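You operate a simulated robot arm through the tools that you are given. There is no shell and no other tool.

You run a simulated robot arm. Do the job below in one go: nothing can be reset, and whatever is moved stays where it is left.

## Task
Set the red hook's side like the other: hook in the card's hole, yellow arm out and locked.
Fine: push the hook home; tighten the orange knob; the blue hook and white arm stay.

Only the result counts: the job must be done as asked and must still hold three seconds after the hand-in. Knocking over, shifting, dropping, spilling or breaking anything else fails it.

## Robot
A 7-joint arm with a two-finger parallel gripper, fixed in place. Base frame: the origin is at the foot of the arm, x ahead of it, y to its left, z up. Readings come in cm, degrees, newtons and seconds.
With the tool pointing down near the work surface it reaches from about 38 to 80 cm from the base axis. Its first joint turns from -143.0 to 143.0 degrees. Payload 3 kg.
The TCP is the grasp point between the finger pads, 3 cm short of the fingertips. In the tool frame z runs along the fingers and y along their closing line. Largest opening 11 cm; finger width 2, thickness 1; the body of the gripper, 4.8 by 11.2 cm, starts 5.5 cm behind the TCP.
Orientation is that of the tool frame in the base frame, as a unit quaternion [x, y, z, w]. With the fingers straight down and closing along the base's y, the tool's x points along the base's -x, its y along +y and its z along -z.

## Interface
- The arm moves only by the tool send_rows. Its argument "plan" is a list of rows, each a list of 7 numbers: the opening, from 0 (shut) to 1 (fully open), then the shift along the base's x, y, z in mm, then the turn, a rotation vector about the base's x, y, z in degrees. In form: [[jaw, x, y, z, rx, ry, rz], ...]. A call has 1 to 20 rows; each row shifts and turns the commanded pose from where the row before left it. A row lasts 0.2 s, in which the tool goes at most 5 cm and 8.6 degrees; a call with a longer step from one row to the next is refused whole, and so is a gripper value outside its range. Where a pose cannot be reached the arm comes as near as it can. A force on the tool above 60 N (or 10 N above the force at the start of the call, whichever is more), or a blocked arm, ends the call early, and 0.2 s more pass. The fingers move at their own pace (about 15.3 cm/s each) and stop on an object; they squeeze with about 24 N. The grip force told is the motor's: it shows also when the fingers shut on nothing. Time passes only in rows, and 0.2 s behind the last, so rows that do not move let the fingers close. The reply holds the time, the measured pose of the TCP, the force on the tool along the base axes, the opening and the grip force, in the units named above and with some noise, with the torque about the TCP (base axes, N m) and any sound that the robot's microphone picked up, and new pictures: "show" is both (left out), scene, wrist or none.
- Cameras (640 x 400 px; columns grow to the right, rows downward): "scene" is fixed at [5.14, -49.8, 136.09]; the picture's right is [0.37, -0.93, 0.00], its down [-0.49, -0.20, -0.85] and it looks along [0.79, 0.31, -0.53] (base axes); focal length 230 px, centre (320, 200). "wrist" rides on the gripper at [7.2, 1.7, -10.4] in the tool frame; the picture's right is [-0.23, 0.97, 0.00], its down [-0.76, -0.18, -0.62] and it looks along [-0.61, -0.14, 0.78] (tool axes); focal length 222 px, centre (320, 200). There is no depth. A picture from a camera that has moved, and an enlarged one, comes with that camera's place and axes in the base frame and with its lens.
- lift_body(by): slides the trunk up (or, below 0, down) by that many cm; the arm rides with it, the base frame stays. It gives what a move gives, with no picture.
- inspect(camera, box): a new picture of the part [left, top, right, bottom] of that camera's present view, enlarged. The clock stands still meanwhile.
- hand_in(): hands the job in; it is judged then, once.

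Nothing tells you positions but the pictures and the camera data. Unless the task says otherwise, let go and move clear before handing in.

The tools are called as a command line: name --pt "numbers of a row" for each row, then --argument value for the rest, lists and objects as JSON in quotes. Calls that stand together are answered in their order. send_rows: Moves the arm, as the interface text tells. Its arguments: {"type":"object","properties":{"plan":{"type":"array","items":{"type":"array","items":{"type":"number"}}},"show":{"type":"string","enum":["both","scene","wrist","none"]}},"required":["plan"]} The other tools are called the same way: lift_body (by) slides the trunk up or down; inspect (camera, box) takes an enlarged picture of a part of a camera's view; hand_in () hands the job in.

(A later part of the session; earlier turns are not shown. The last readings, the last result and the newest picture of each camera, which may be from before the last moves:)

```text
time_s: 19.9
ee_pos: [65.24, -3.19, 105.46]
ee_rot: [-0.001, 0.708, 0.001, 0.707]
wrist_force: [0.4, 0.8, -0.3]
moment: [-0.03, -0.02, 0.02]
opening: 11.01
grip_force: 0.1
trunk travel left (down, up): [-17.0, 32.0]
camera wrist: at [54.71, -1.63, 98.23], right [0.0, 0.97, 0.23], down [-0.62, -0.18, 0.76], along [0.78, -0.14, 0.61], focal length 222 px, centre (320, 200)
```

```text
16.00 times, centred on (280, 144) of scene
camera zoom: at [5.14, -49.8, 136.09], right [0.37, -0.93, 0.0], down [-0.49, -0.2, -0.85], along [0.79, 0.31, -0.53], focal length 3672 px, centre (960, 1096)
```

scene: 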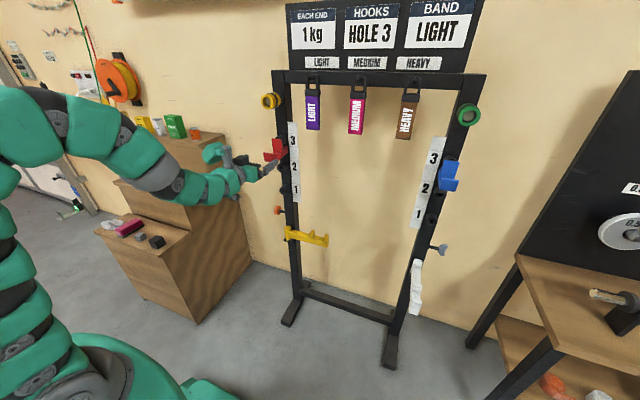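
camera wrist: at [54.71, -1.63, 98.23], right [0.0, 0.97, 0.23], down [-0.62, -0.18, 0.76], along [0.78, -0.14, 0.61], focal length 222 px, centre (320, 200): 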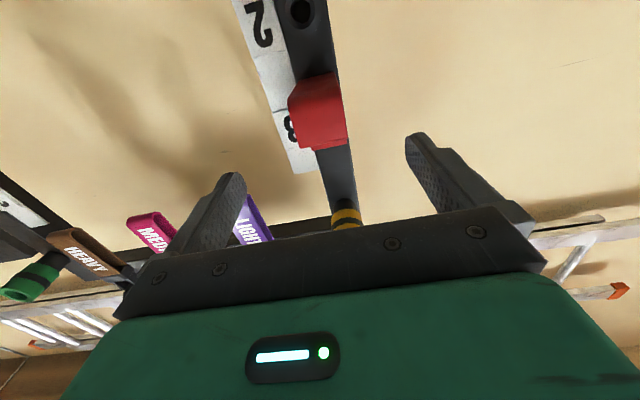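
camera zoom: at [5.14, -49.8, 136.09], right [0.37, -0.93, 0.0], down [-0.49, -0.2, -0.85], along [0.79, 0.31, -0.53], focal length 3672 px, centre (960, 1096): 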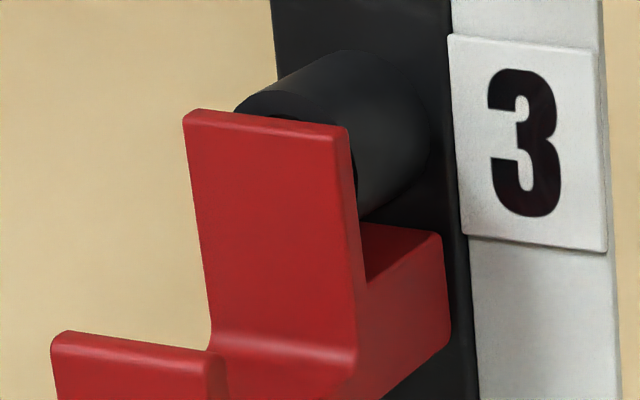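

The red hook is seated and free. Next is the yellow arm: pivot near (81.7, -2.9), bar running to y≈-23 at z≈62, with two posts on top. I'll shift right, roll the jaws vertical and lower, and zoom in on the arm meanwhile.

send_rows --pt "1 0 -15 0 8.2 0 0" --pt "1 0 -15 0 8.2 0 0" --pt "1 0 -15 0 8.2 0 0" --pt "1 0 -15 0 8.2 0 0" --pt "1 0 -15 0 8.2 0 0" --pt "1 0 -15 0 8.2 0 0" --pt "1 0 -15 0 8.2 0 0" --pt "1 0 -15 0 8.2 0 0" --pt "1 0 -15 0 8.2 0 0" --pt "1 0 -15 0 8.2 0 0" --pt "1 0 -15 0 8 0 0"

lift_body --by -16.5

inspect --camera "scene" --box '[280, 221, 312, 241]'

inspect --camera "scene" --box '[302, 226, 334, 250]'

inspect --camera "scene" --box '[266, 201, 298, 221]'

```text
time_s: 22.3
ee_pos: [65.24, -19.48, 105.49]
ee_rot: [0.5, 0.5, 0.5, 0.5]
wrist_force: [-0.4, 0.2, -0.6]
moment: [0.0, -0.02, -0.07]
opening: 11.03
grip_force: 0.1
trunk travel left (down, up): [-17.0, 32.0]
camera wrist: at [54.81, -12.4, 107.2], right [0.0, -0.23, 0.97], down [-0.62, -0.76, -0.18], along [0.78, -0.61, -0.14], focal length 222 px, centre (320, 200)
```

scene: 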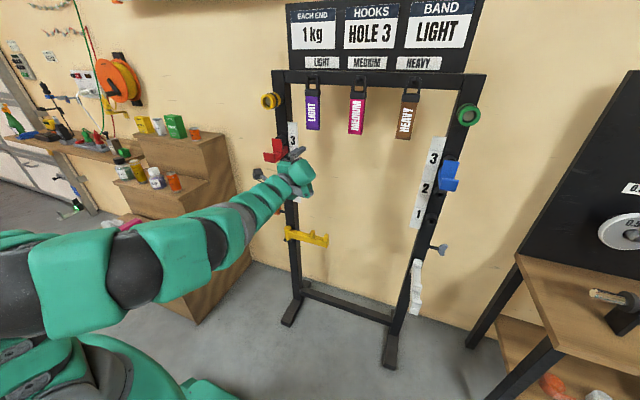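
wrist: 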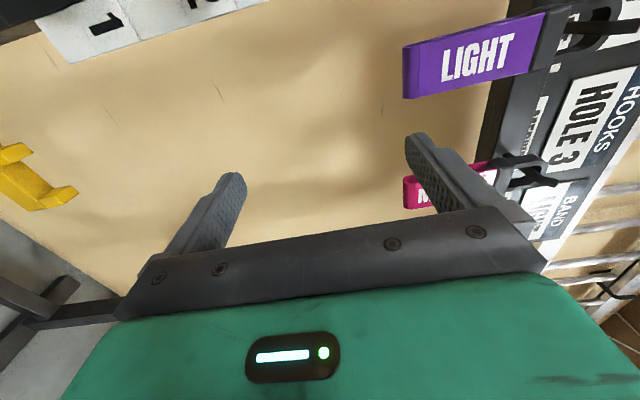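

```text
time_s: 24.1
ee_pos: [65.26, -19.47, 89.08]
ee_rot: [0.5, 0.5, 0.5, 0.5]
wrist_force: [-0.2, 0.0, -0.5]
moment: [-0.01, -0.03, 0.01]
opening: 11.0
grip_force: 0.1
trunk travel left (down, up): [-0.5, 48.5]
```

```text
16.00 times, centred on (296, 231) of scene
camera zoom: at [5.14, -49.8, 136.09], right [0.37, -0.93, 0.0], down [-0.49, -0.2, -0.85], along [0.79, 0.31, -0.53], focal length 3672 px, centre (704, -296)
```

zoom: 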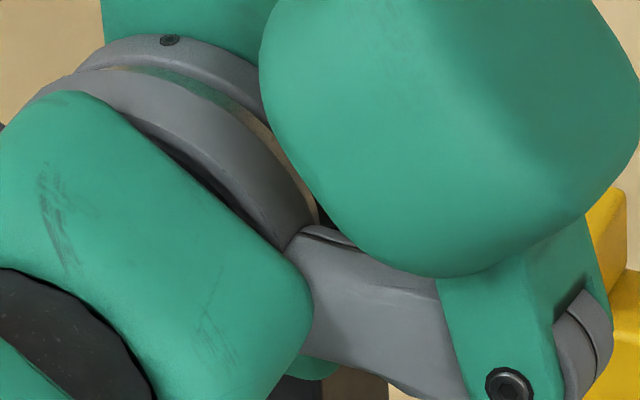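

```text
16.00 times, centred on (318, 238) of scene
camera zoom: at [5.14, -49.8, 136.09], right [0.37, -0.93, 0.0], down [-0.49, -0.2, -0.85], along [0.79, 0.31, -0.53], focal length 3672 px, centre (352, -408)
```

zoom: 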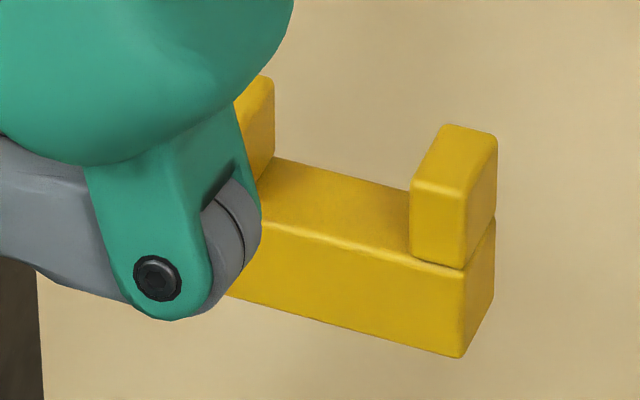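

```text
16.00 times, centred on (282, 211) of scene
camera zoom: at [5.14, -49.8, 136.09], right [0.37, -0.93, 0.0], down [-0.49, -0.2, -0.85], along [0.79, 0.31, -0.53], focal length 3672 px, centre (928, 24)
```

zoom: 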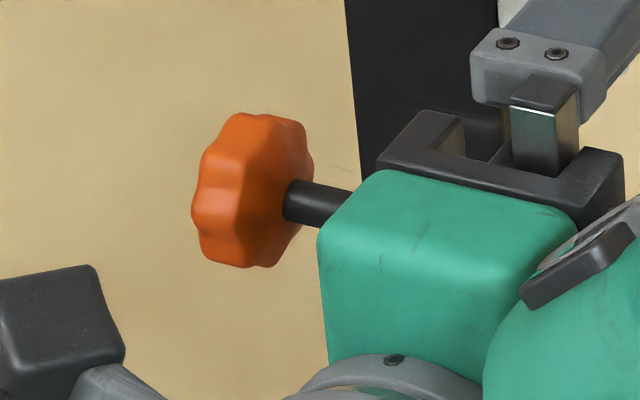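

The bar measures x 80.7–83.0, z 59.7–63.1, with posts near y -16 and -23. I'll grip it between the posts at (81.85, -19.35, 61.4), approaching level with a 30° yaw. First I'll go to a point 12 cm short of it.

send_rows --pt "1 9 -8 -35 0 0 7.5" --pt "1 9 -8 -40 0 0 7.5" --pt "1 9 -8 -40 0 0 7.5" --pt "1 9 -8 -40 0 0 7.5" --pt "1 9 -8 -40 0 0 0" --pt "1 9 -8 -40 0 0 0" --pt "1 9 -10 -42 0 0 0" --pt "1 0 0 0 0 0 0"

inspect --camera "scene" --box '[280, 221, 312, 241]'

inspect --camera "wrist" --box '[0, 0, 640, 220]'

```text
time_s: 25.9
ee_pos: [71.43, -25.39, 61.31]
ee_rot: [0.353, 0.612, 0.612, 0.354]
wrist_force: [0.1, 0.3, -0.3]
moment: [0.01, -0.02, -0.02]
opening: 11.0
grip_force: 0.0
trunk travel left (down, up): [-0.5, 48.5]
camera wrist: at [58.77, -24.42, 62.97], right [0.11, -0.2, 0.97], down [-0.16, -0.97, -0.18], along [0.98, -0.13, -0.14], focal length 222 px, centre (320, 200)
```

scene: 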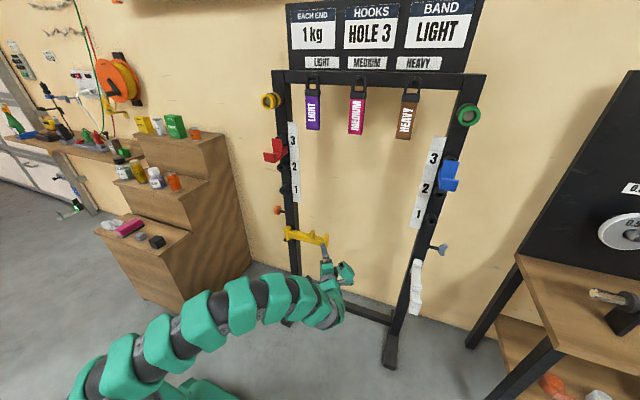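
wrist: 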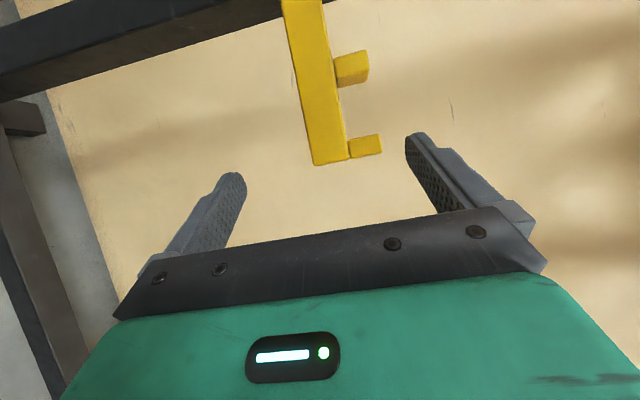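

```text
16.00 times, centred on (296, 231) of scene
camera zoom: at [5.14, -49.8, 136.09], right [0.37, -0.93, 0.0], down [-0.49, -0.2, -0.85], along [0.79, 0.31, -0.53], focal length 3672 px, centre (704, -296)
```

zoom: 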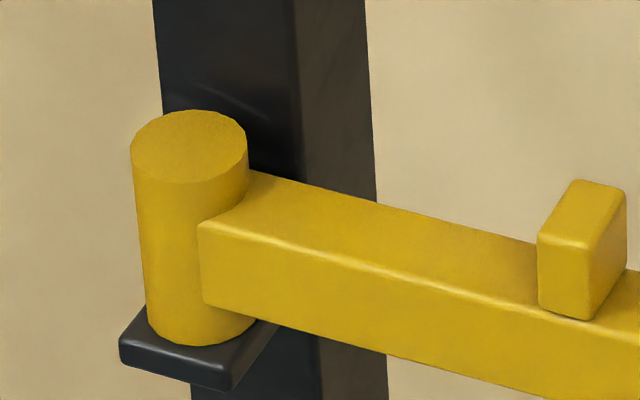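

```text
1.00 times, centred on (320, 110) of wrist (not enlarged: the box is as wide or as high as the picture)
camera zoom: at [58.77, -24.42, 62.97], right [0.11, -0.2, 0.97], down [-0.16, -0.97, -0.18], along [0.98, -0.13, -0.14], focal length 222 px, centre (320, 290)
```

zoom: 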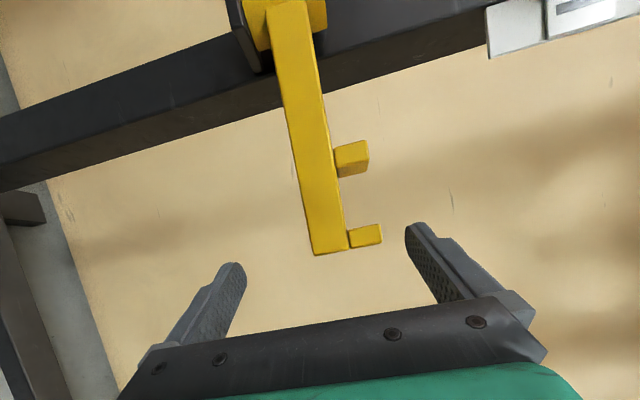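

The wrist view confirms the bar: tip at y≈-23.9, centre at z≈61.5, and the open jaws pass above and below it. I'll go in and close on it between the posts.

send_rows --pt "1 35 20 1 0 0 0" --pt "1 35 20 1 0 0 0" --pt "1 34 20 0 0 0 0" --pt "1 0 0 0 0 0 0"

inspect --camera "scene" --box '[290, 221, 338, 251]'

```text
time_s: 26.9
ee_pos: [81.9, -19.23, 61.44]
ee_rot: [0.353, 0.612, 0.613, 0.353]
wrist_force: [0.1, 0.1, -0.2]
moment: [-0.01, -0.01, 0.01]
opening: 11.0
grip_force: 0.0
trunk travel left (down, up): [-0.5, 48.5]
camera wrist: at [69.22, -18.27, 63.09], right [0.11, -0.2, 0.97], down [-0.16, -0.97, -0.18], along [0.98, -0.13, -0.14], focal length 222 px, centre (320, 200)
```

scene: 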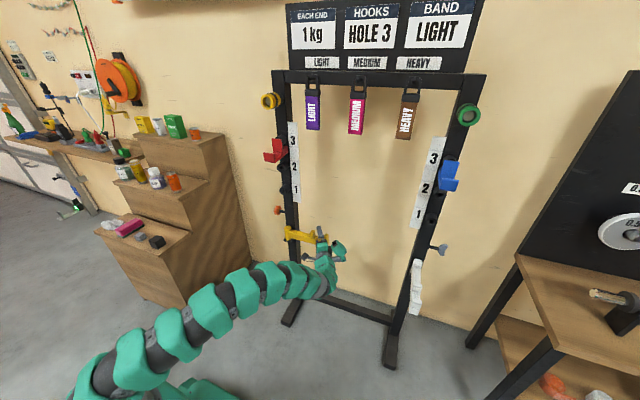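
wrist: 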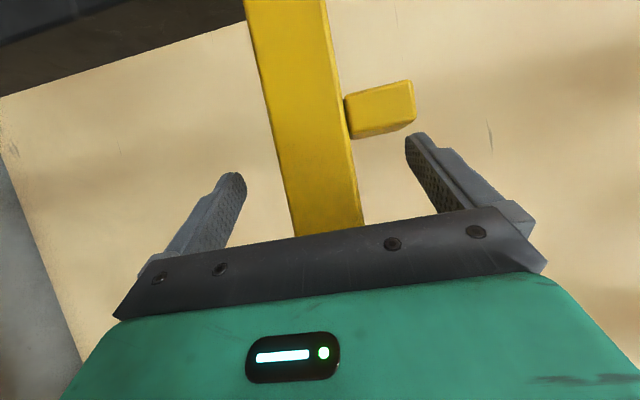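

```text
13.33 times, centred on (314, 236) of scene
camera zoom: at [5.14, -49.8, 136.09], right [0.37, -0.93, 0.0], down [-0.49, -0.2, -0.85], along [0.79, 0.31, -0.53], focal length 3060 px, centre (400, -280)
```

zoom: 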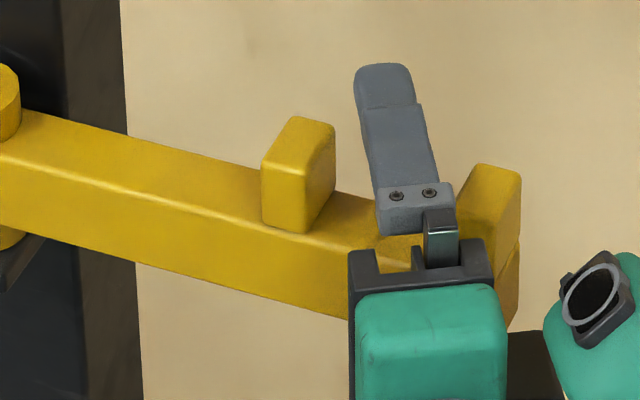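

The upper finger is centred between the two posts. Closing on the bar now.

send_rows --pt "0.5 0 0 0 0 0 0" --pt "0.3 0 0 0 0 0 0" --pt "0.3 0 0 0 0 0 0" --pt "0 0 0 0 0 0 0" --pt "0 0 0 0 0 0 0" --show "wrist"

inspect --camera "scene" --box '[290, 221, 338, 251]'

```text
time_s: 28.1
ee_pos: [81.97, -19.36, 61.73]
ee_rot: [0.352, 0.612, 0.613, 0.355]
wrist_force: [10.2, 3.6, 27.7]
moment: [0.05, 0.83, -1.31]
opening: 3.51
grip_force: 45.4
trunk travel left (down, up): [-0.5, 48.5]
camera wrist: at [69.18, -18.27, 63.36], right [0.11, -0.2, 0.97], down [-0.16, -0.97, -0.18], along [0.98, -0.13, -0.14], focal length 222 px, centre (320, 200)
```

wrist: 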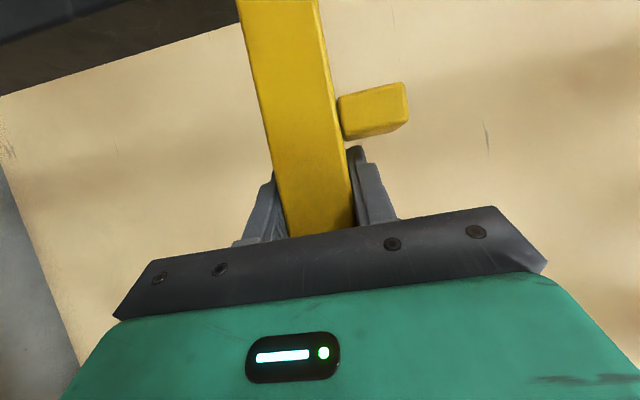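

```text
13.33 times, centred on (314, 236) of scene
camera zoom: at [5.14, -49.8, 136.09], right [0.37, -0.93, 0.0], down [-0.49, -0.2, -0.85], along [0.79, 0.31, -0.53], focal length 3060 px, centre (400, -280)
```

zoom: 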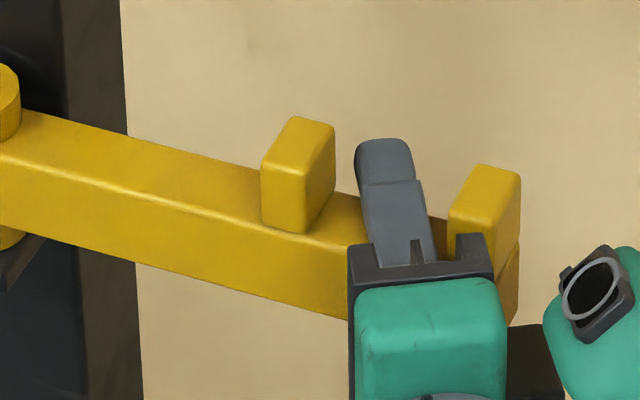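

The bar is held (3.5 cm), but a vertical load shows I closed about 3 mm too low. I'll relieve that, then start the swing about the pivot at (81.7, -2.9), watching forces.

send_rows --pt "0 0 0 3 0 0 0" --pt "0 0 0 0 0 0 0" --pt "0 -21.5 1.4 0 0 0 -7.5" --pt "0 0 0 0 0 0 0" --show "none"

inspect --camera "scene" --box '[270, 211, 350, 261]'

```text
time_s: 29.1
ee_pos: [79.67, -19.26, 61.6]
ee_rot: [0.394, 0.588, 0.587, 0.393]
wrist_force: [-4.8, -7.7, 1.4]
moment: [0.43, 0.19, 0.44]
opening: 3.47
grip_force: 45.7
trunk travel left (down, up): [-0.5, 48.5]
```

```text
8.00 times, centred on (310, 236) of scene
camera zoom: at [5.14, -49.8, 136.09], right [0.37, -0.93, 0.0], down [-0.49, -0.2, -0.85], along [0.79, 0.31, -0.53], focal length 1836 px, centre (400, -88)
```

zoom: 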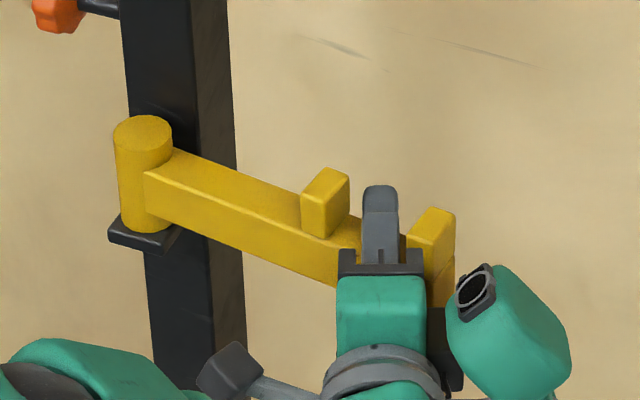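

The arm swings with low force. Continuing the arc.

send_rows --pt "0 -21.1 4.2 0 0 0 -7.5" --pt "0 -20.4 6.9 0 0 0 -7.5" --pt "0 -19.3 9.5 0 0 0 -7.5" --pt "0 -17.9 12.0 0 0 0 -7.5" --pt "0 -16.2 14.2 0 0 0 -7.5" --pt "0 0 0 0 0 0 0"

```text
time_s: 30.5
ee_pos: [70.14, -14.71, 61.77]
ee_rot: [0.563, 0.431, 0.428, 0.561]
wrist_force: [-27.7, -23.8, -18.2]
moment: [-0.12, -0.99, 0.51]
opening: 3.51
grip_force: 45.0
trunk travel left (down, up): [-0.5, 48.5]
camera wrist: at [62.03, -5.05, 63.44], right [-0.06, -0.22, 0.97], down [-0.8, -0.57, -0.18], along [0.6, -0.79, -0.14], focal length 222 px, centre (320, 200)
```

scene: 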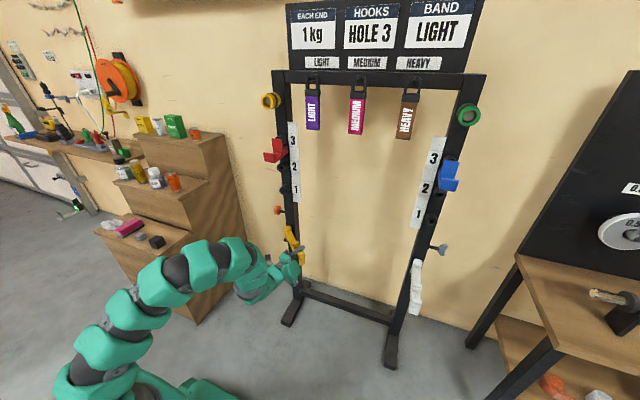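
wrist: 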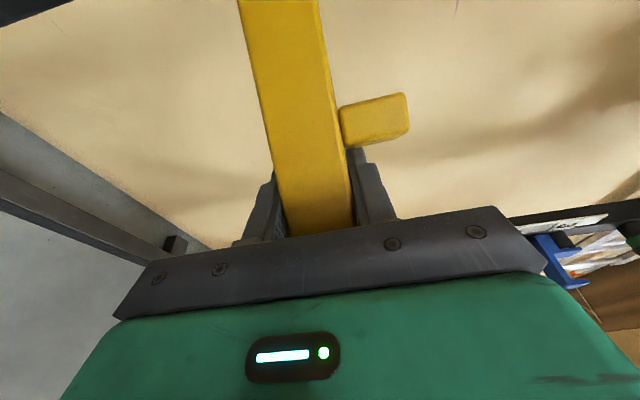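

The swing is halfway, but there's a radial push outward and a small vertical load, so my arc is slightly too tight. I'll correct outward by a few mm and re-read before continuing.

send_rows --pt "0 -2.8 -2.4 -2 0 0 0" --pt "0 0 0 0 0 0 0" --show "none"

inspect --camera "scene" --box '[260, 216, 340, 266]'

```text
time_s: 31.1
ee_pos: [70.2, -14.59, 61.68]
ee_rot: [0.558, 0.432, 0.433, 0.561]
wrist_force: [14.6, 1.4, -2.7]
moment: [0.49, 0.19, -1.31]
opening: 3.49
grip_force: 45.0
trunk travel left (down, up): [-0.5, 48.5]
```

```text
8.00 times, centred on (300, 241) of scene
camera zoom: at [5.14, -49.8, 136.09], right [0.37, -0.93, 0.0], down [-0.49, -0.2, -0.85], along [0.79, 0.31, -0.53], focal length 1836 px, centre (480, -128)
```

zoom: 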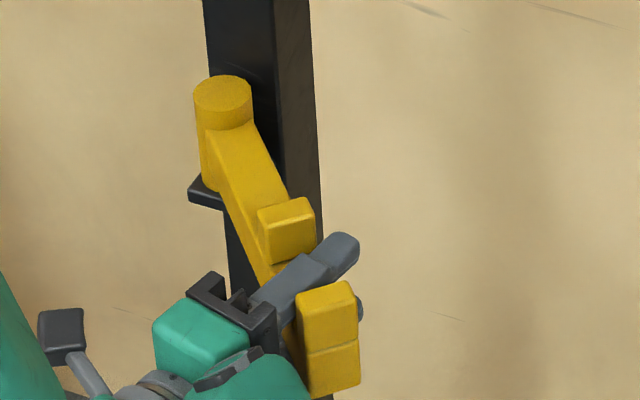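

Forces dropped to acceptable. Continuing the arc in smaller batches.

send_rows --pt "0 -13.7 16.5 0 0 0 -7.5" --pt "0 -12.0 17.9 0 0 0 -7.5" --pt "0 -9.5 19.3 0 0 0 -7.5" --pt "0 0 0 0 0 0 0" --show "none"

inspect --camera "scene" --box '[260, 216, 340, 266]'

```text
time_s: 32.1
ee_pos: [66.52, -9.34, 61.81]
ee_rot: [0.633, 0.312, 0.314, 0.635]
wrist_force: [1.4, -7.3, 20.9]
moment: [0.21, 0.79, -1.33]
opening: 3.49
grip_force: 44.7
trunk travel left (down, up): [-0.5, 48.5]
```

```text
8.00 times, centred on (300, 241) of scene
camera zoom: at [5.14, -49.8, 136.09], right [0.37, -0.93, 0.0], down [-0.49, -0.2, -0.85], along [0.79, 0.31, -0.53], focal length 1836 px, centre (480, -128)
```

zoom: 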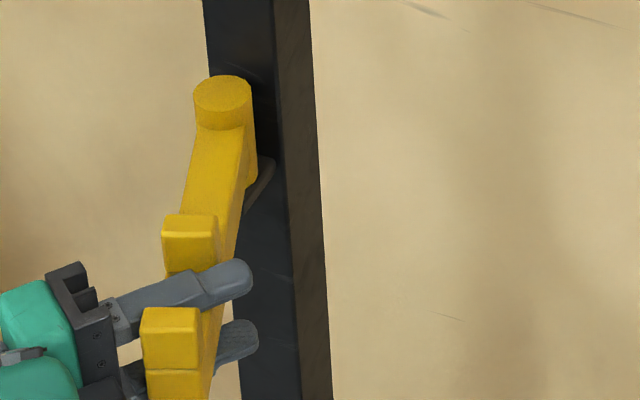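

About 23° remain, with a vertical load of 21 N. I'll raise 2 mm to relieve it and continue two steps.

send_rows --pt "0 -6.9 20.4 2 0 0 -7.5" --pt "0 -4.2 21.1 0 0 0 -7.5" --pt "0 0 0 0 0 0 0" --show "none"

inspect --camera "scene" --box '[260, 216, 340, 266]'

```text
time_s: 32.9
ee_pos: [65.4, -5.35, 61.65]
ee_rot: [0.67, 0.228, 0.226, 0.669]
wrist_force: [-12.4, -4.6, -1.6]
moment: [-0.58, -0.48, -0.77]
opening: 3.49
grip_force: 44.9
trunk travel left (down, up): [-0.5, 48.5]
```

```text
8.00 times, centred on (300, 241) of scene
camera zoom: at [5.14, -49.8, 136.09], right [0.37, -0.93, 0.0], down [-0.49, -0.2, -0.85], along [0.79, 0.31, -0.53], focal length 1836 px, centre (480, -128)
```

zoom: 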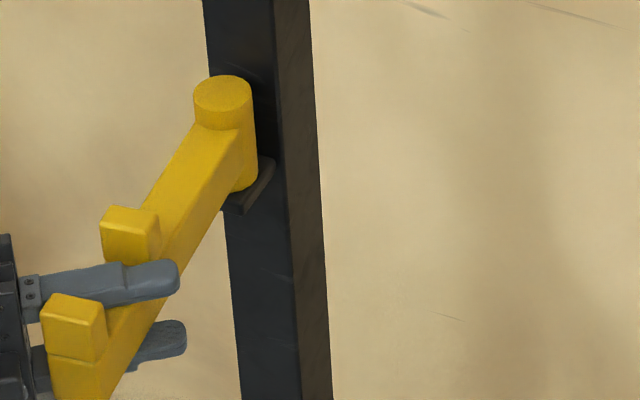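

About 8.5° remain. I'll take the last step gently and watch for a stop.

send_rows --pt "0 -1.5 12 0 0 0 -4" --pt "0 -0.5 12 0 0 0 -4" --pt "0 0 0 0 0 0 0" --pt "0 0 0 0 0 0 0"

inspect --camera "scene" --box '[240, 216, 320, 266]'

```text
time_s: 33.9
ee_pos: [65.1, -3.11, 61.83]
ee_rot: [0.685, 0.178, 0.178, 0.684]
wrist_force: [6.3, -39.1, -1.9]
moment: [-0.16, -0.74, -0.55]
opening: 3.49
grip_force: 44.9
trunk travel left (down, up): [-0.5, 48.5]
camera wrist: at [66.29, 9.29, 63.42], right [-0.2, -0.11, 0.97], down [-0.97, 0.17, -0.18], along [-0.15, -0.98, -0.14], focal length 222 px, centre (320, 200)
```

scene: 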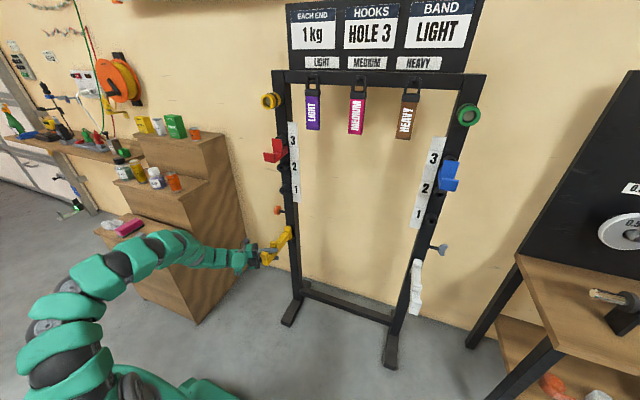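
wrist: 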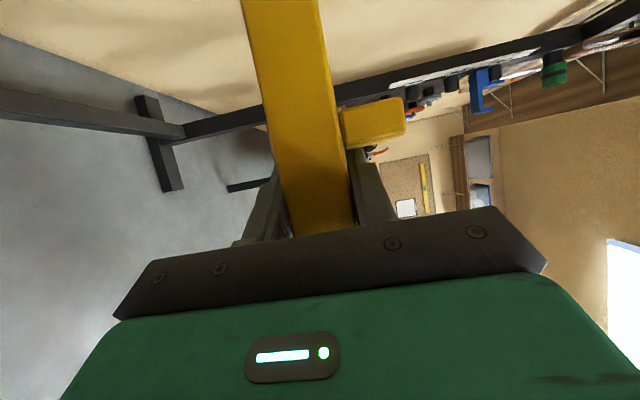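

```text
8.00 times, centred on (280, 241) of scene
camera zoom: at [5.14, -49.8, 136.09], right [0.37, -0.93, 0.0], down [-0.49, -0.2, -0.85], along [0.79, 0.31, -0.53], focal length 1836 px, centre (640, -128)
```

zoom: 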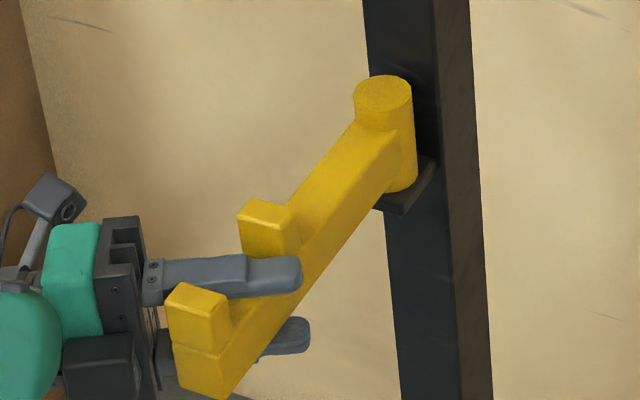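

The -39 N reaction along y shows the arm has hit its outward stop. I'll ease off 3 mm, open the jaws and back away along the tool axis.

send_rows --pt "0 0 -3 0 0 0 0" --pt "0 0 0 0 0 0 0" --pt "0.5 0 0 0 0 0 0" --pt "1 0 0 0 0 0 0" --pt "1 0 0 0 0 0 0" --pt "1 -10 17 0 0 0 0" --pt "1 -20 35 0 0 0 0" --pt "1 -20 35 0 0 0 0"

inspect --camera "scene" --box '[250, 201, 330, 261]'

inspect --camera "scene" --box '[266, 201, 298, 221]'

inspect --camera "scene" --box '[424, 236, 456, 256]'

```text
time_s: 35.7
ee_pos: [60.28, 5.67, 61.76]
ee_rot: [0.683, 0.181, 0.18, 0.684]
wrist_force: [-0.4, 0.2, -0.4]
moment: [0.01, 0.01, -0.01]
opening: 11.0
grip_force: 0.1
trunk travel left (down, up): [-0.5, 48.5]
camera wrist: at [61.31, 18.03, 63.52], right [-0.2, -0.11, 0.97], down [-0.97, 0.17, -0.18], along [-0.14, -0.98, -0.14], focal length 222 px, centre (320, 200)
```

scene: 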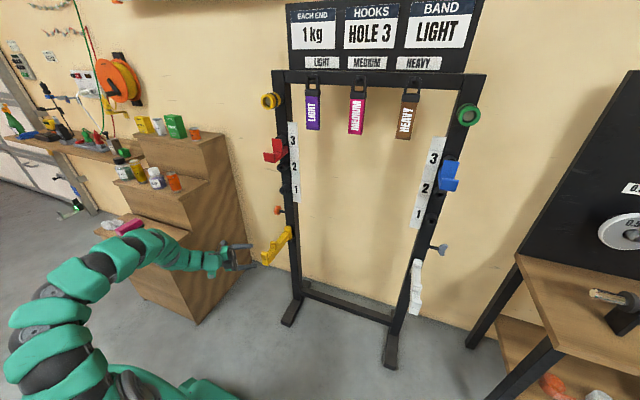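
wrist: 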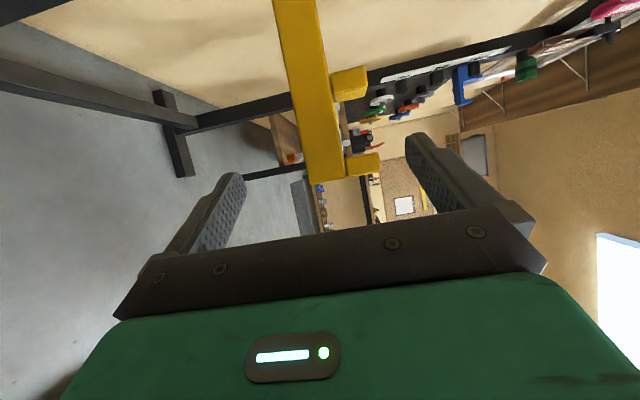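

```text
6.67 times, centred on (290, 231) of scene
camera zoom: at [5.14, -49.8, 136.09], right [0.37, -0.93, 0.0], down [-0.49, -0.2, -0.85], along [0.79, 0.31, -0.53], focal length 1530 px, centre (520, -7)
```

zoom: 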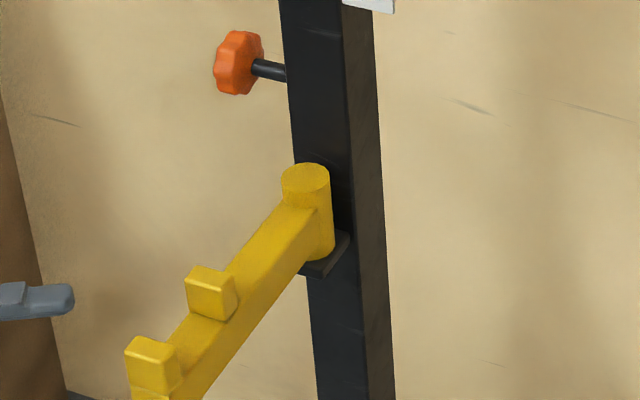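

```text
16.00 times, centred on (282, 211) of scene
camera zoom: at [5.14, -49.8, 136.09], right [0.37, -0.93, 0.0], down [-0.49, -0.2, -0.85], along [0.79, 0.31, -0.53], focal length 3672 px, centre (928, 24)
```

zoom: 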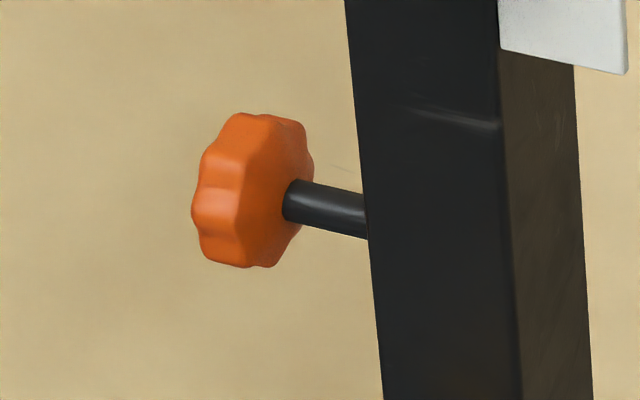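

```text
16.00 times, centred on (440, 246) of scene
camera zoom: at [5.14, -49.8, 136.09], right [0.37, -0.93, 0.0], down [-0.49, -0.2, -0.85], along [0.79, 0.31, -0.53], focal length 3672 px, centre (-1600, -536)
```

zoom: 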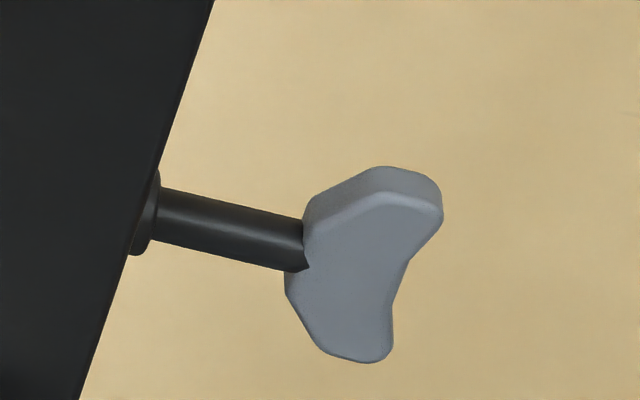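

The yellow arm points straight out and stays there. Now the orange knob: its axis runs along y at about (86, 4.6, 70.5), roughly 5 cm across. I'll rise, turn the tool forward, then pitch down 50° in front of the knob so I can tighten by rolling it clockwise as seen from outside.

send_rows --pt "1 0 10 40 0 0 0" --pt "1 0 0 40 0 0 0" --pt "1 0 0 40 0 0 0" --pt "1 12 -2 20 0 0 7.6" --pt "1 12 -2 20 0 0 7.6" --pt "1 12 -2 20 0 0 7.6" --pt "1 12 -2 10 0 0 7.6" --pt "1 12 -2 0 0 0 7.6" --pt "1 12 -2 0 0 0 7.6" --pt "1 12 -2 0 0 0 7.6" --pt "1 8 -2 0 0 0 7.3"

```text
time_s: 38.1
ee_pos: [69.37, 4.99, 80.69]
ee_rot: [0.499, 0.502, 0.5, 0.5]
wrist_force: [0.5, -0.4, -0.1]
moment: [0.03, 0.01, 0.01]
opening: 10.98
grip_force: 0.0
trunk travel left (down, up): [-0.5, 48.5]
camera wrist: at [58.89, 12.14, 82.47], right [0.0, -0.23, 0.97], down [-0.62, -0.76, -0.18], along [0.78, -0.61, -0.14], focal length 222 px, centre (320, 200)
```

scene: 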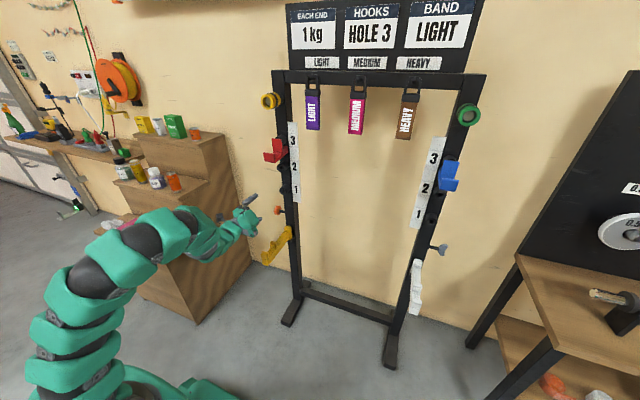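
wrist: 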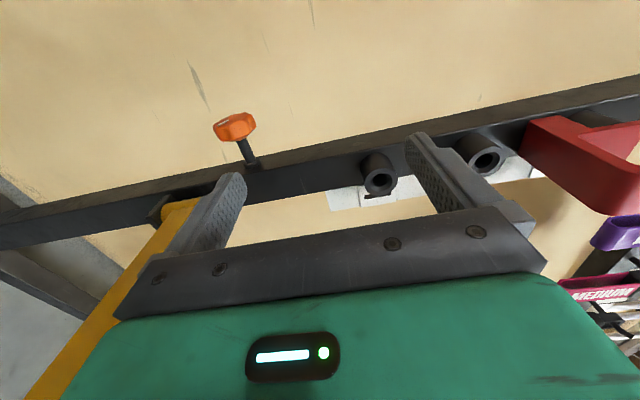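

The knob's position agrees from both cameras, about (86.0, 4.7, 70.3). I'll zoom in on it for markings or lobe orientation.

inspect --camera "wrist" --box '[200, 100, 280, 180]'

send_rows --pt "1 11 -0.5 0 0 8.4 0" --pt "1 11 -0.5 0 0 8.4 0" --pt "1 11 -0.5 0 0 8.4 0" --pt "1 11 -0.5 0 0 8.4 0" --pt "1 11 -0.5 0 0 8.4 0" --pt "1 0 0 0 0 8 0" --pt "1 0 0 0 0 0 0"

inspect --camera "scene" --box '[250, 191, 314, 231]'

```text
5.00 times, centred on (240, 140) of wrist
camera zoom: at [58.89, 12.14, 82.47], right [0.0, -0.23, 0.97], down [-0.62, -0.76, -0.18], along [0.78, -0.61, -0.14], focal length 1111 px, centre (720, 500)
```

zoom: 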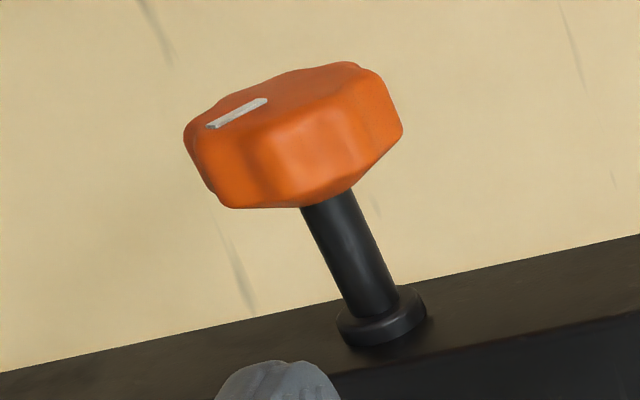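

```text
time_s: 39.7
ee_pos: [74.77, 4.68, 80.78]
ee_rot: [0.664, 0.665, 0.239, 0.242]
wrist_force: [0.0, 0.4, 0.7]
moment: [-0.1, -0.01, -0.05]
opening: 11.01
grip_force: 0.0
trunk travel left (down, up): [-0.5, 48.5]
camera wrist: at [69.37, 11.86, 89.72], right [0.75, -0.23, 0.62], down [-0.54, -0.76, 0.37], along [0.39, -0.61, -0.69], focal length 222 px, centre (320, 200)
```

scene: 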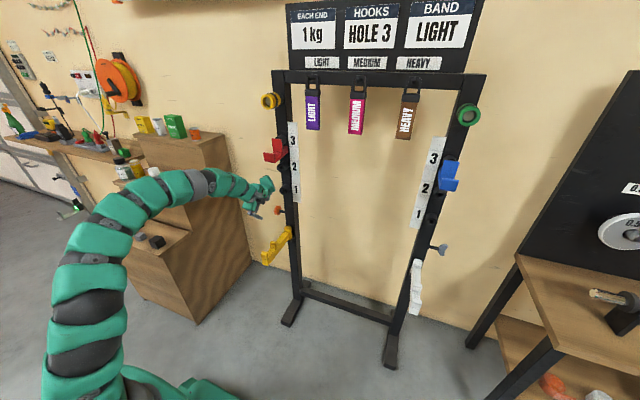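
wrist: 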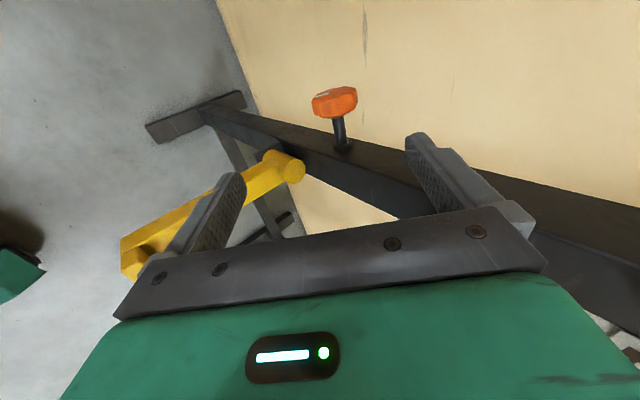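

```text
10.00 times, centred on (282, 211) of scene
camera zoom: at [5.14, -49.8, 136.09], right [0.37, -0.93, 0.0], down [-0.49, -0.2, -0.85], along [0.79, 0.31, -0.53], focal length 2295 px, centre (700, 90)
```

zoom: 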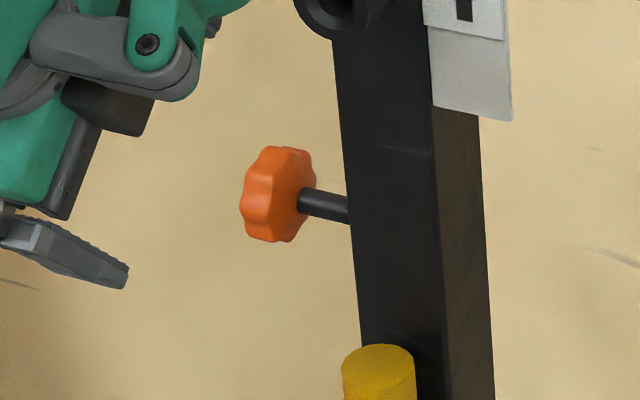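

The knob has a white index mark on its outer face, currently pointing down, which lets me track its turn. With the tool pitched 50° down, I'll centre on the axis and move in with open jaws.

send_rows --pt "1 15 0 12 0 0 0" --pt "1 24 0 -29 0 0 0" --pt "1 24 0 -29 0 0 0" --pt "1 24 0 -29 0 0 0" --pt "1 0 0 0 0 0 0"

inspect --camera "wrist" --box '[220, 0, 460, 220]'

inspect --camera "scene" --box '[250, 191, 314, 231]'

```text
time_s: 40.6
ee_pos: [80.69, 4.87, 76.99]
ee_rot: [0.665, 0.662, 0.244, 0.244]
wrist_force: [-79.0, 4.6, 22.1]
moment: [-2.16, -8.48, -6.17]
opening: 11.02
grip_force: 0.1
trunk travel left (down, up): [-0.5, 48.5]
stopped in row 4: the force on the tool passed its limit at 104 N (the readings are from after the stop); the commanded pose is now the measured one
camera wrist: at [75.22, 11.99, 85.93], right [0.74, -0.23, 0.63], down [-0.54, -0.76, 0.36], along [0.4, -0.61, -0.69], focal length 222 px, centre (320, 200)
```

scene: 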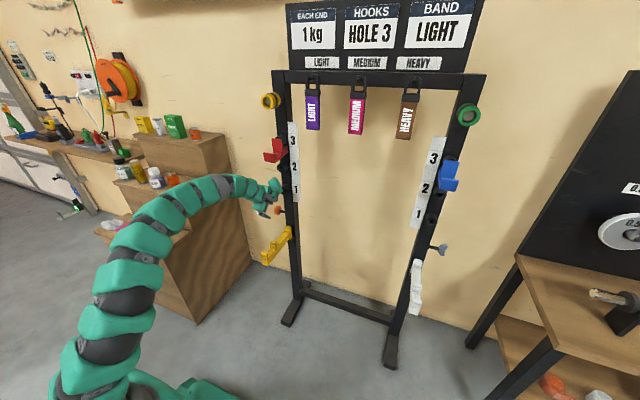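
wrist: 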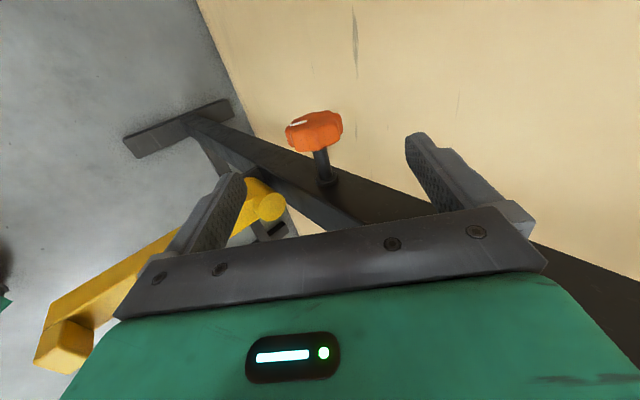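

```text
1.82 times, centred on (340, 110) of wrist
camera zoom: at [75.22, 11.99, 85.93], right [0.74, -0.23, 0.63], down [-0.54, -0.76, 0.36], along [0.4, -0.61, -0.69], focal length 404 px, centre (284, 364)
```

zoom: 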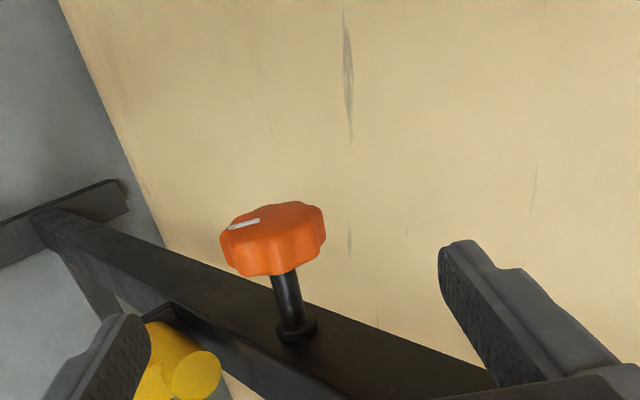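

```text
10.00 times, centred on (282, 211) of scene
camera zoom: at [5.14, -49.8, 136.09], right [0.37, -0.93, 0.0], down [-0.49, -0.2, -0.85], along [0.79, 0.31, -0.53], focal length 2295 px, centre (700, 90)
```

zoom: 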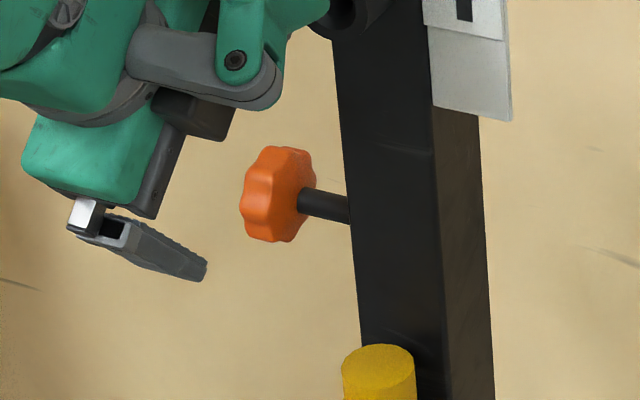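

The hand's wrist link hit something at 104 N, most likely socket 1 above the knob. I'll back straight off in -x and check that the rack and hook haven't moved.

send_rows --pt "1 -10 0 0 0 0 0" --pt "1 -30 0 0 0 0 0" --pt "1 -40 0 0 0 0 0"

inspect --camera "scene" --box '[264, 134, 296, 154]'

inspect --camera "scene" --box '[250, 201, 330, 261]'

inspect --camera "scene" --box '[265, 181, 297, 201]'

```text
time_s: 41.4
ee_pos: [73.14, 4.73, 76.33]
ee_rot: [0.665, 0.663, 0.243, 0.242]
wrist_force: [-0.2, -0.5, 0.5]
moment: [0.02, -0.01, 0.01]
opening: 11.0
grip_force: 0.1
trunk travel left (down, up): [-0.5, 48.5]
camera wrist: at [67.68, 11.89, 85.26], right [0.74, -0.23, 0.63], down [-0.54, -0.76, 0.36], along [0.39, -0.61, -0.69], focal length 222 px, centre (320, 200)
```

scene: 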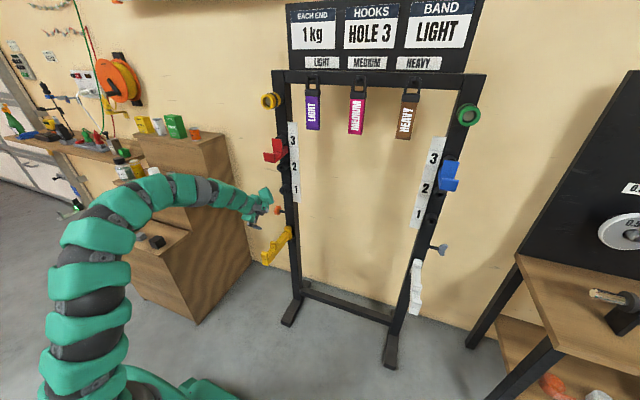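
wrist: 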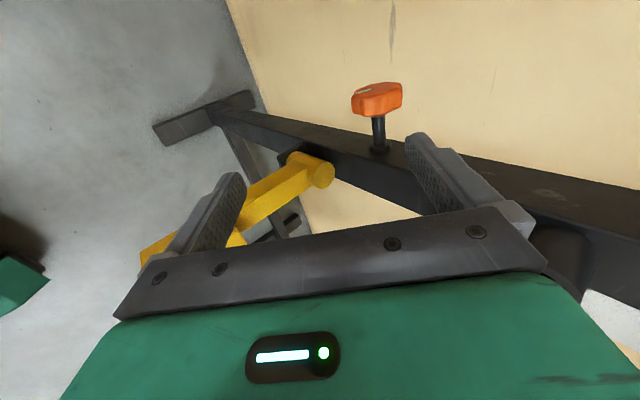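

```text
16.00 times, centred on (280, 144) of scene
camera zoom: at [5.14, -49.8, 136.09], right [0.37, -0.93, 0.0], down [-0.49, -0.2, -0.85], along [0.79, 0.31, -0.53], focal length 3672 px, centre (960, 1096)
```

zoom: 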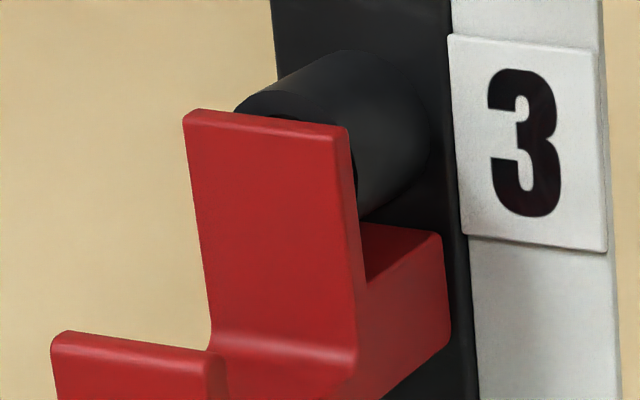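

```text
6.67 times, centred on (290, 231) of scene
camera zoom: at [5.14, -49.8, 136.09], right [0.37, -0.93, 0.0], down [-0.49, -0.2, -0.85], along [0.79, 0.31, -0.53], focal length 1530 px, centre (520, -7)
```

zoom: 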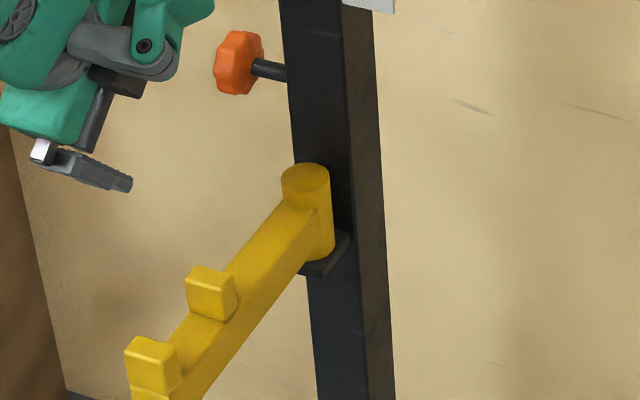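

```text
16.00 times, centred on (281, 191) of scene
camera zoom: at [5.14, -49.8, 136.09], right [0.37, -0.93, 0.0], down [-0.49, -0.2, -0.85], along [0.79, 0.31, -0.53], focal length 3672 px, centre (944, 344)
```

zoom: 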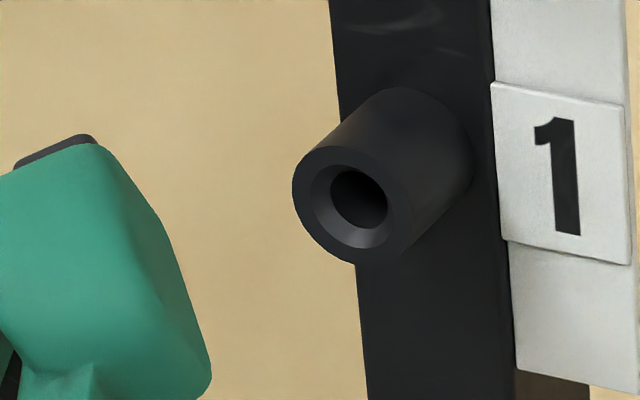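

Nothing shifted: the hook, arm and socket look identical. The box on the hand's side caught socket 1, so I'll come at the knob from the left front (yaw -60°) instead, which keeps every hand part clear of the rack.

send_rows --pt "1 -8 15 0 0 -8.4 0" --pt "1 -8 15 0 0 -8.4 0" --pt "1 -8 15 0 0 -8.4 0" --pt "1 -8 15 0 0 -8.4 0" --pt "1 0 15 0 0 -8.4 0" --pt "1 0 15 0 0 -8.4 0" --pt "1 10 5 -8 0 0 -7.5" --pt "1 14 4 -8 0 0 -7.5" --pt "1 14 4 -8 0 0 -7.5" --pt "1 14 4 -8 0 0 -7.5" --pt "1 14 0 -8 0 0 -7.5" --pt "1 14 0 -8 0 0 -7.5" --pt "1 14 0 -6 0 0 -7.5" --pt "1 6 0 -6 0 0 -7.5" --pt "1 0 0 0 0 0 0"

inspect --camera "wrist" --box '[160, 0, 480, 220]'

inspect --camera "scene" --box '[220, 181, 316, 241]'

```text
time_s: 44.6
ee_pos: [80.02, 15.43, 70.32]
ee_rot: [0.681, 0.18, 0.183, 0.686]
wrist_force: [0.0, -0.4, 0.6]
moment: [0.01, -0.01, -0.03]
opening: 10.97
grip_force: 0.0
trunk travel left (down, up): [-0.5, 48.5]
camera wrist: at [81.1, 27.93, 71.83], right [-0.2, -0.11, 0.97], down [-0.97, 0.16, -0.18], along [-0.14, -0.98, -0.14], focal length 222 px, centre (320, 200)
```

scene: 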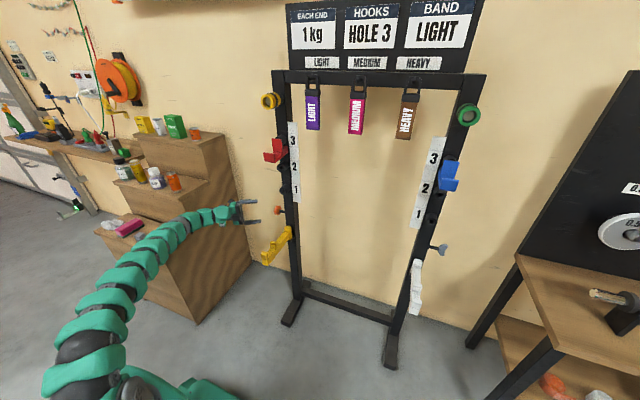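
wrist: 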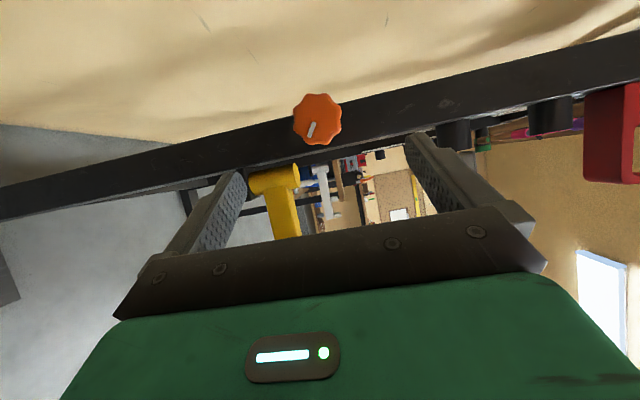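

```text
1.82 times, centred on (320, 110) of wrist
camera zoom: at [81.1, 27.93, 71.83], right [-0.2, -0.11, 0.97], down [-0.97, 0.16, -0.18], along [-0.14, -0.98, -0.14], focal length 404 px, centre (320, 364)
```

zoom: 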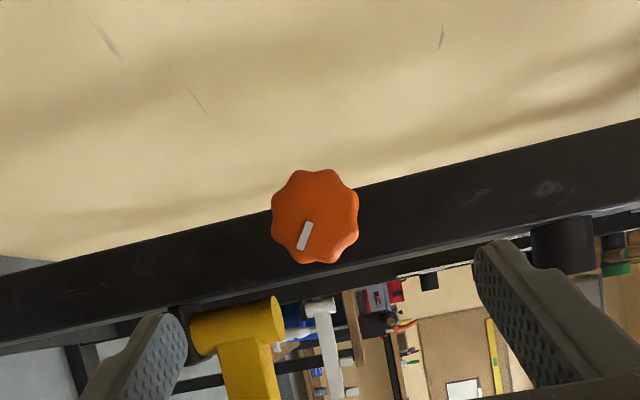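

```text
6.67 times, centred on (268, 211) of scene
camera zoom: at [5.14, -49.8, 136.09], right [0.37, -0.93, 0.0], down [-0.49, -0.2, -0.85], along [0.79, 0.31, -0.53], focal length 1530 px, centre (667, 127)
```

zoom: 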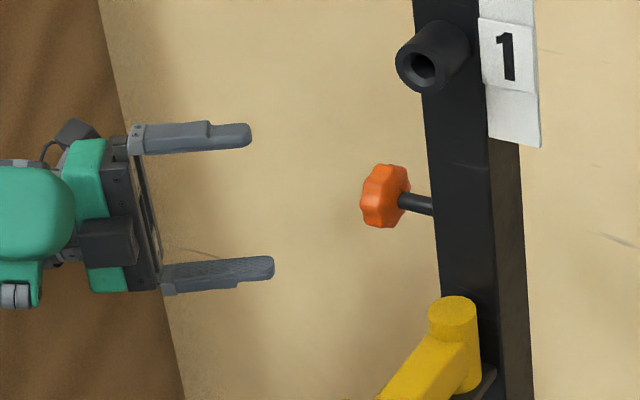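

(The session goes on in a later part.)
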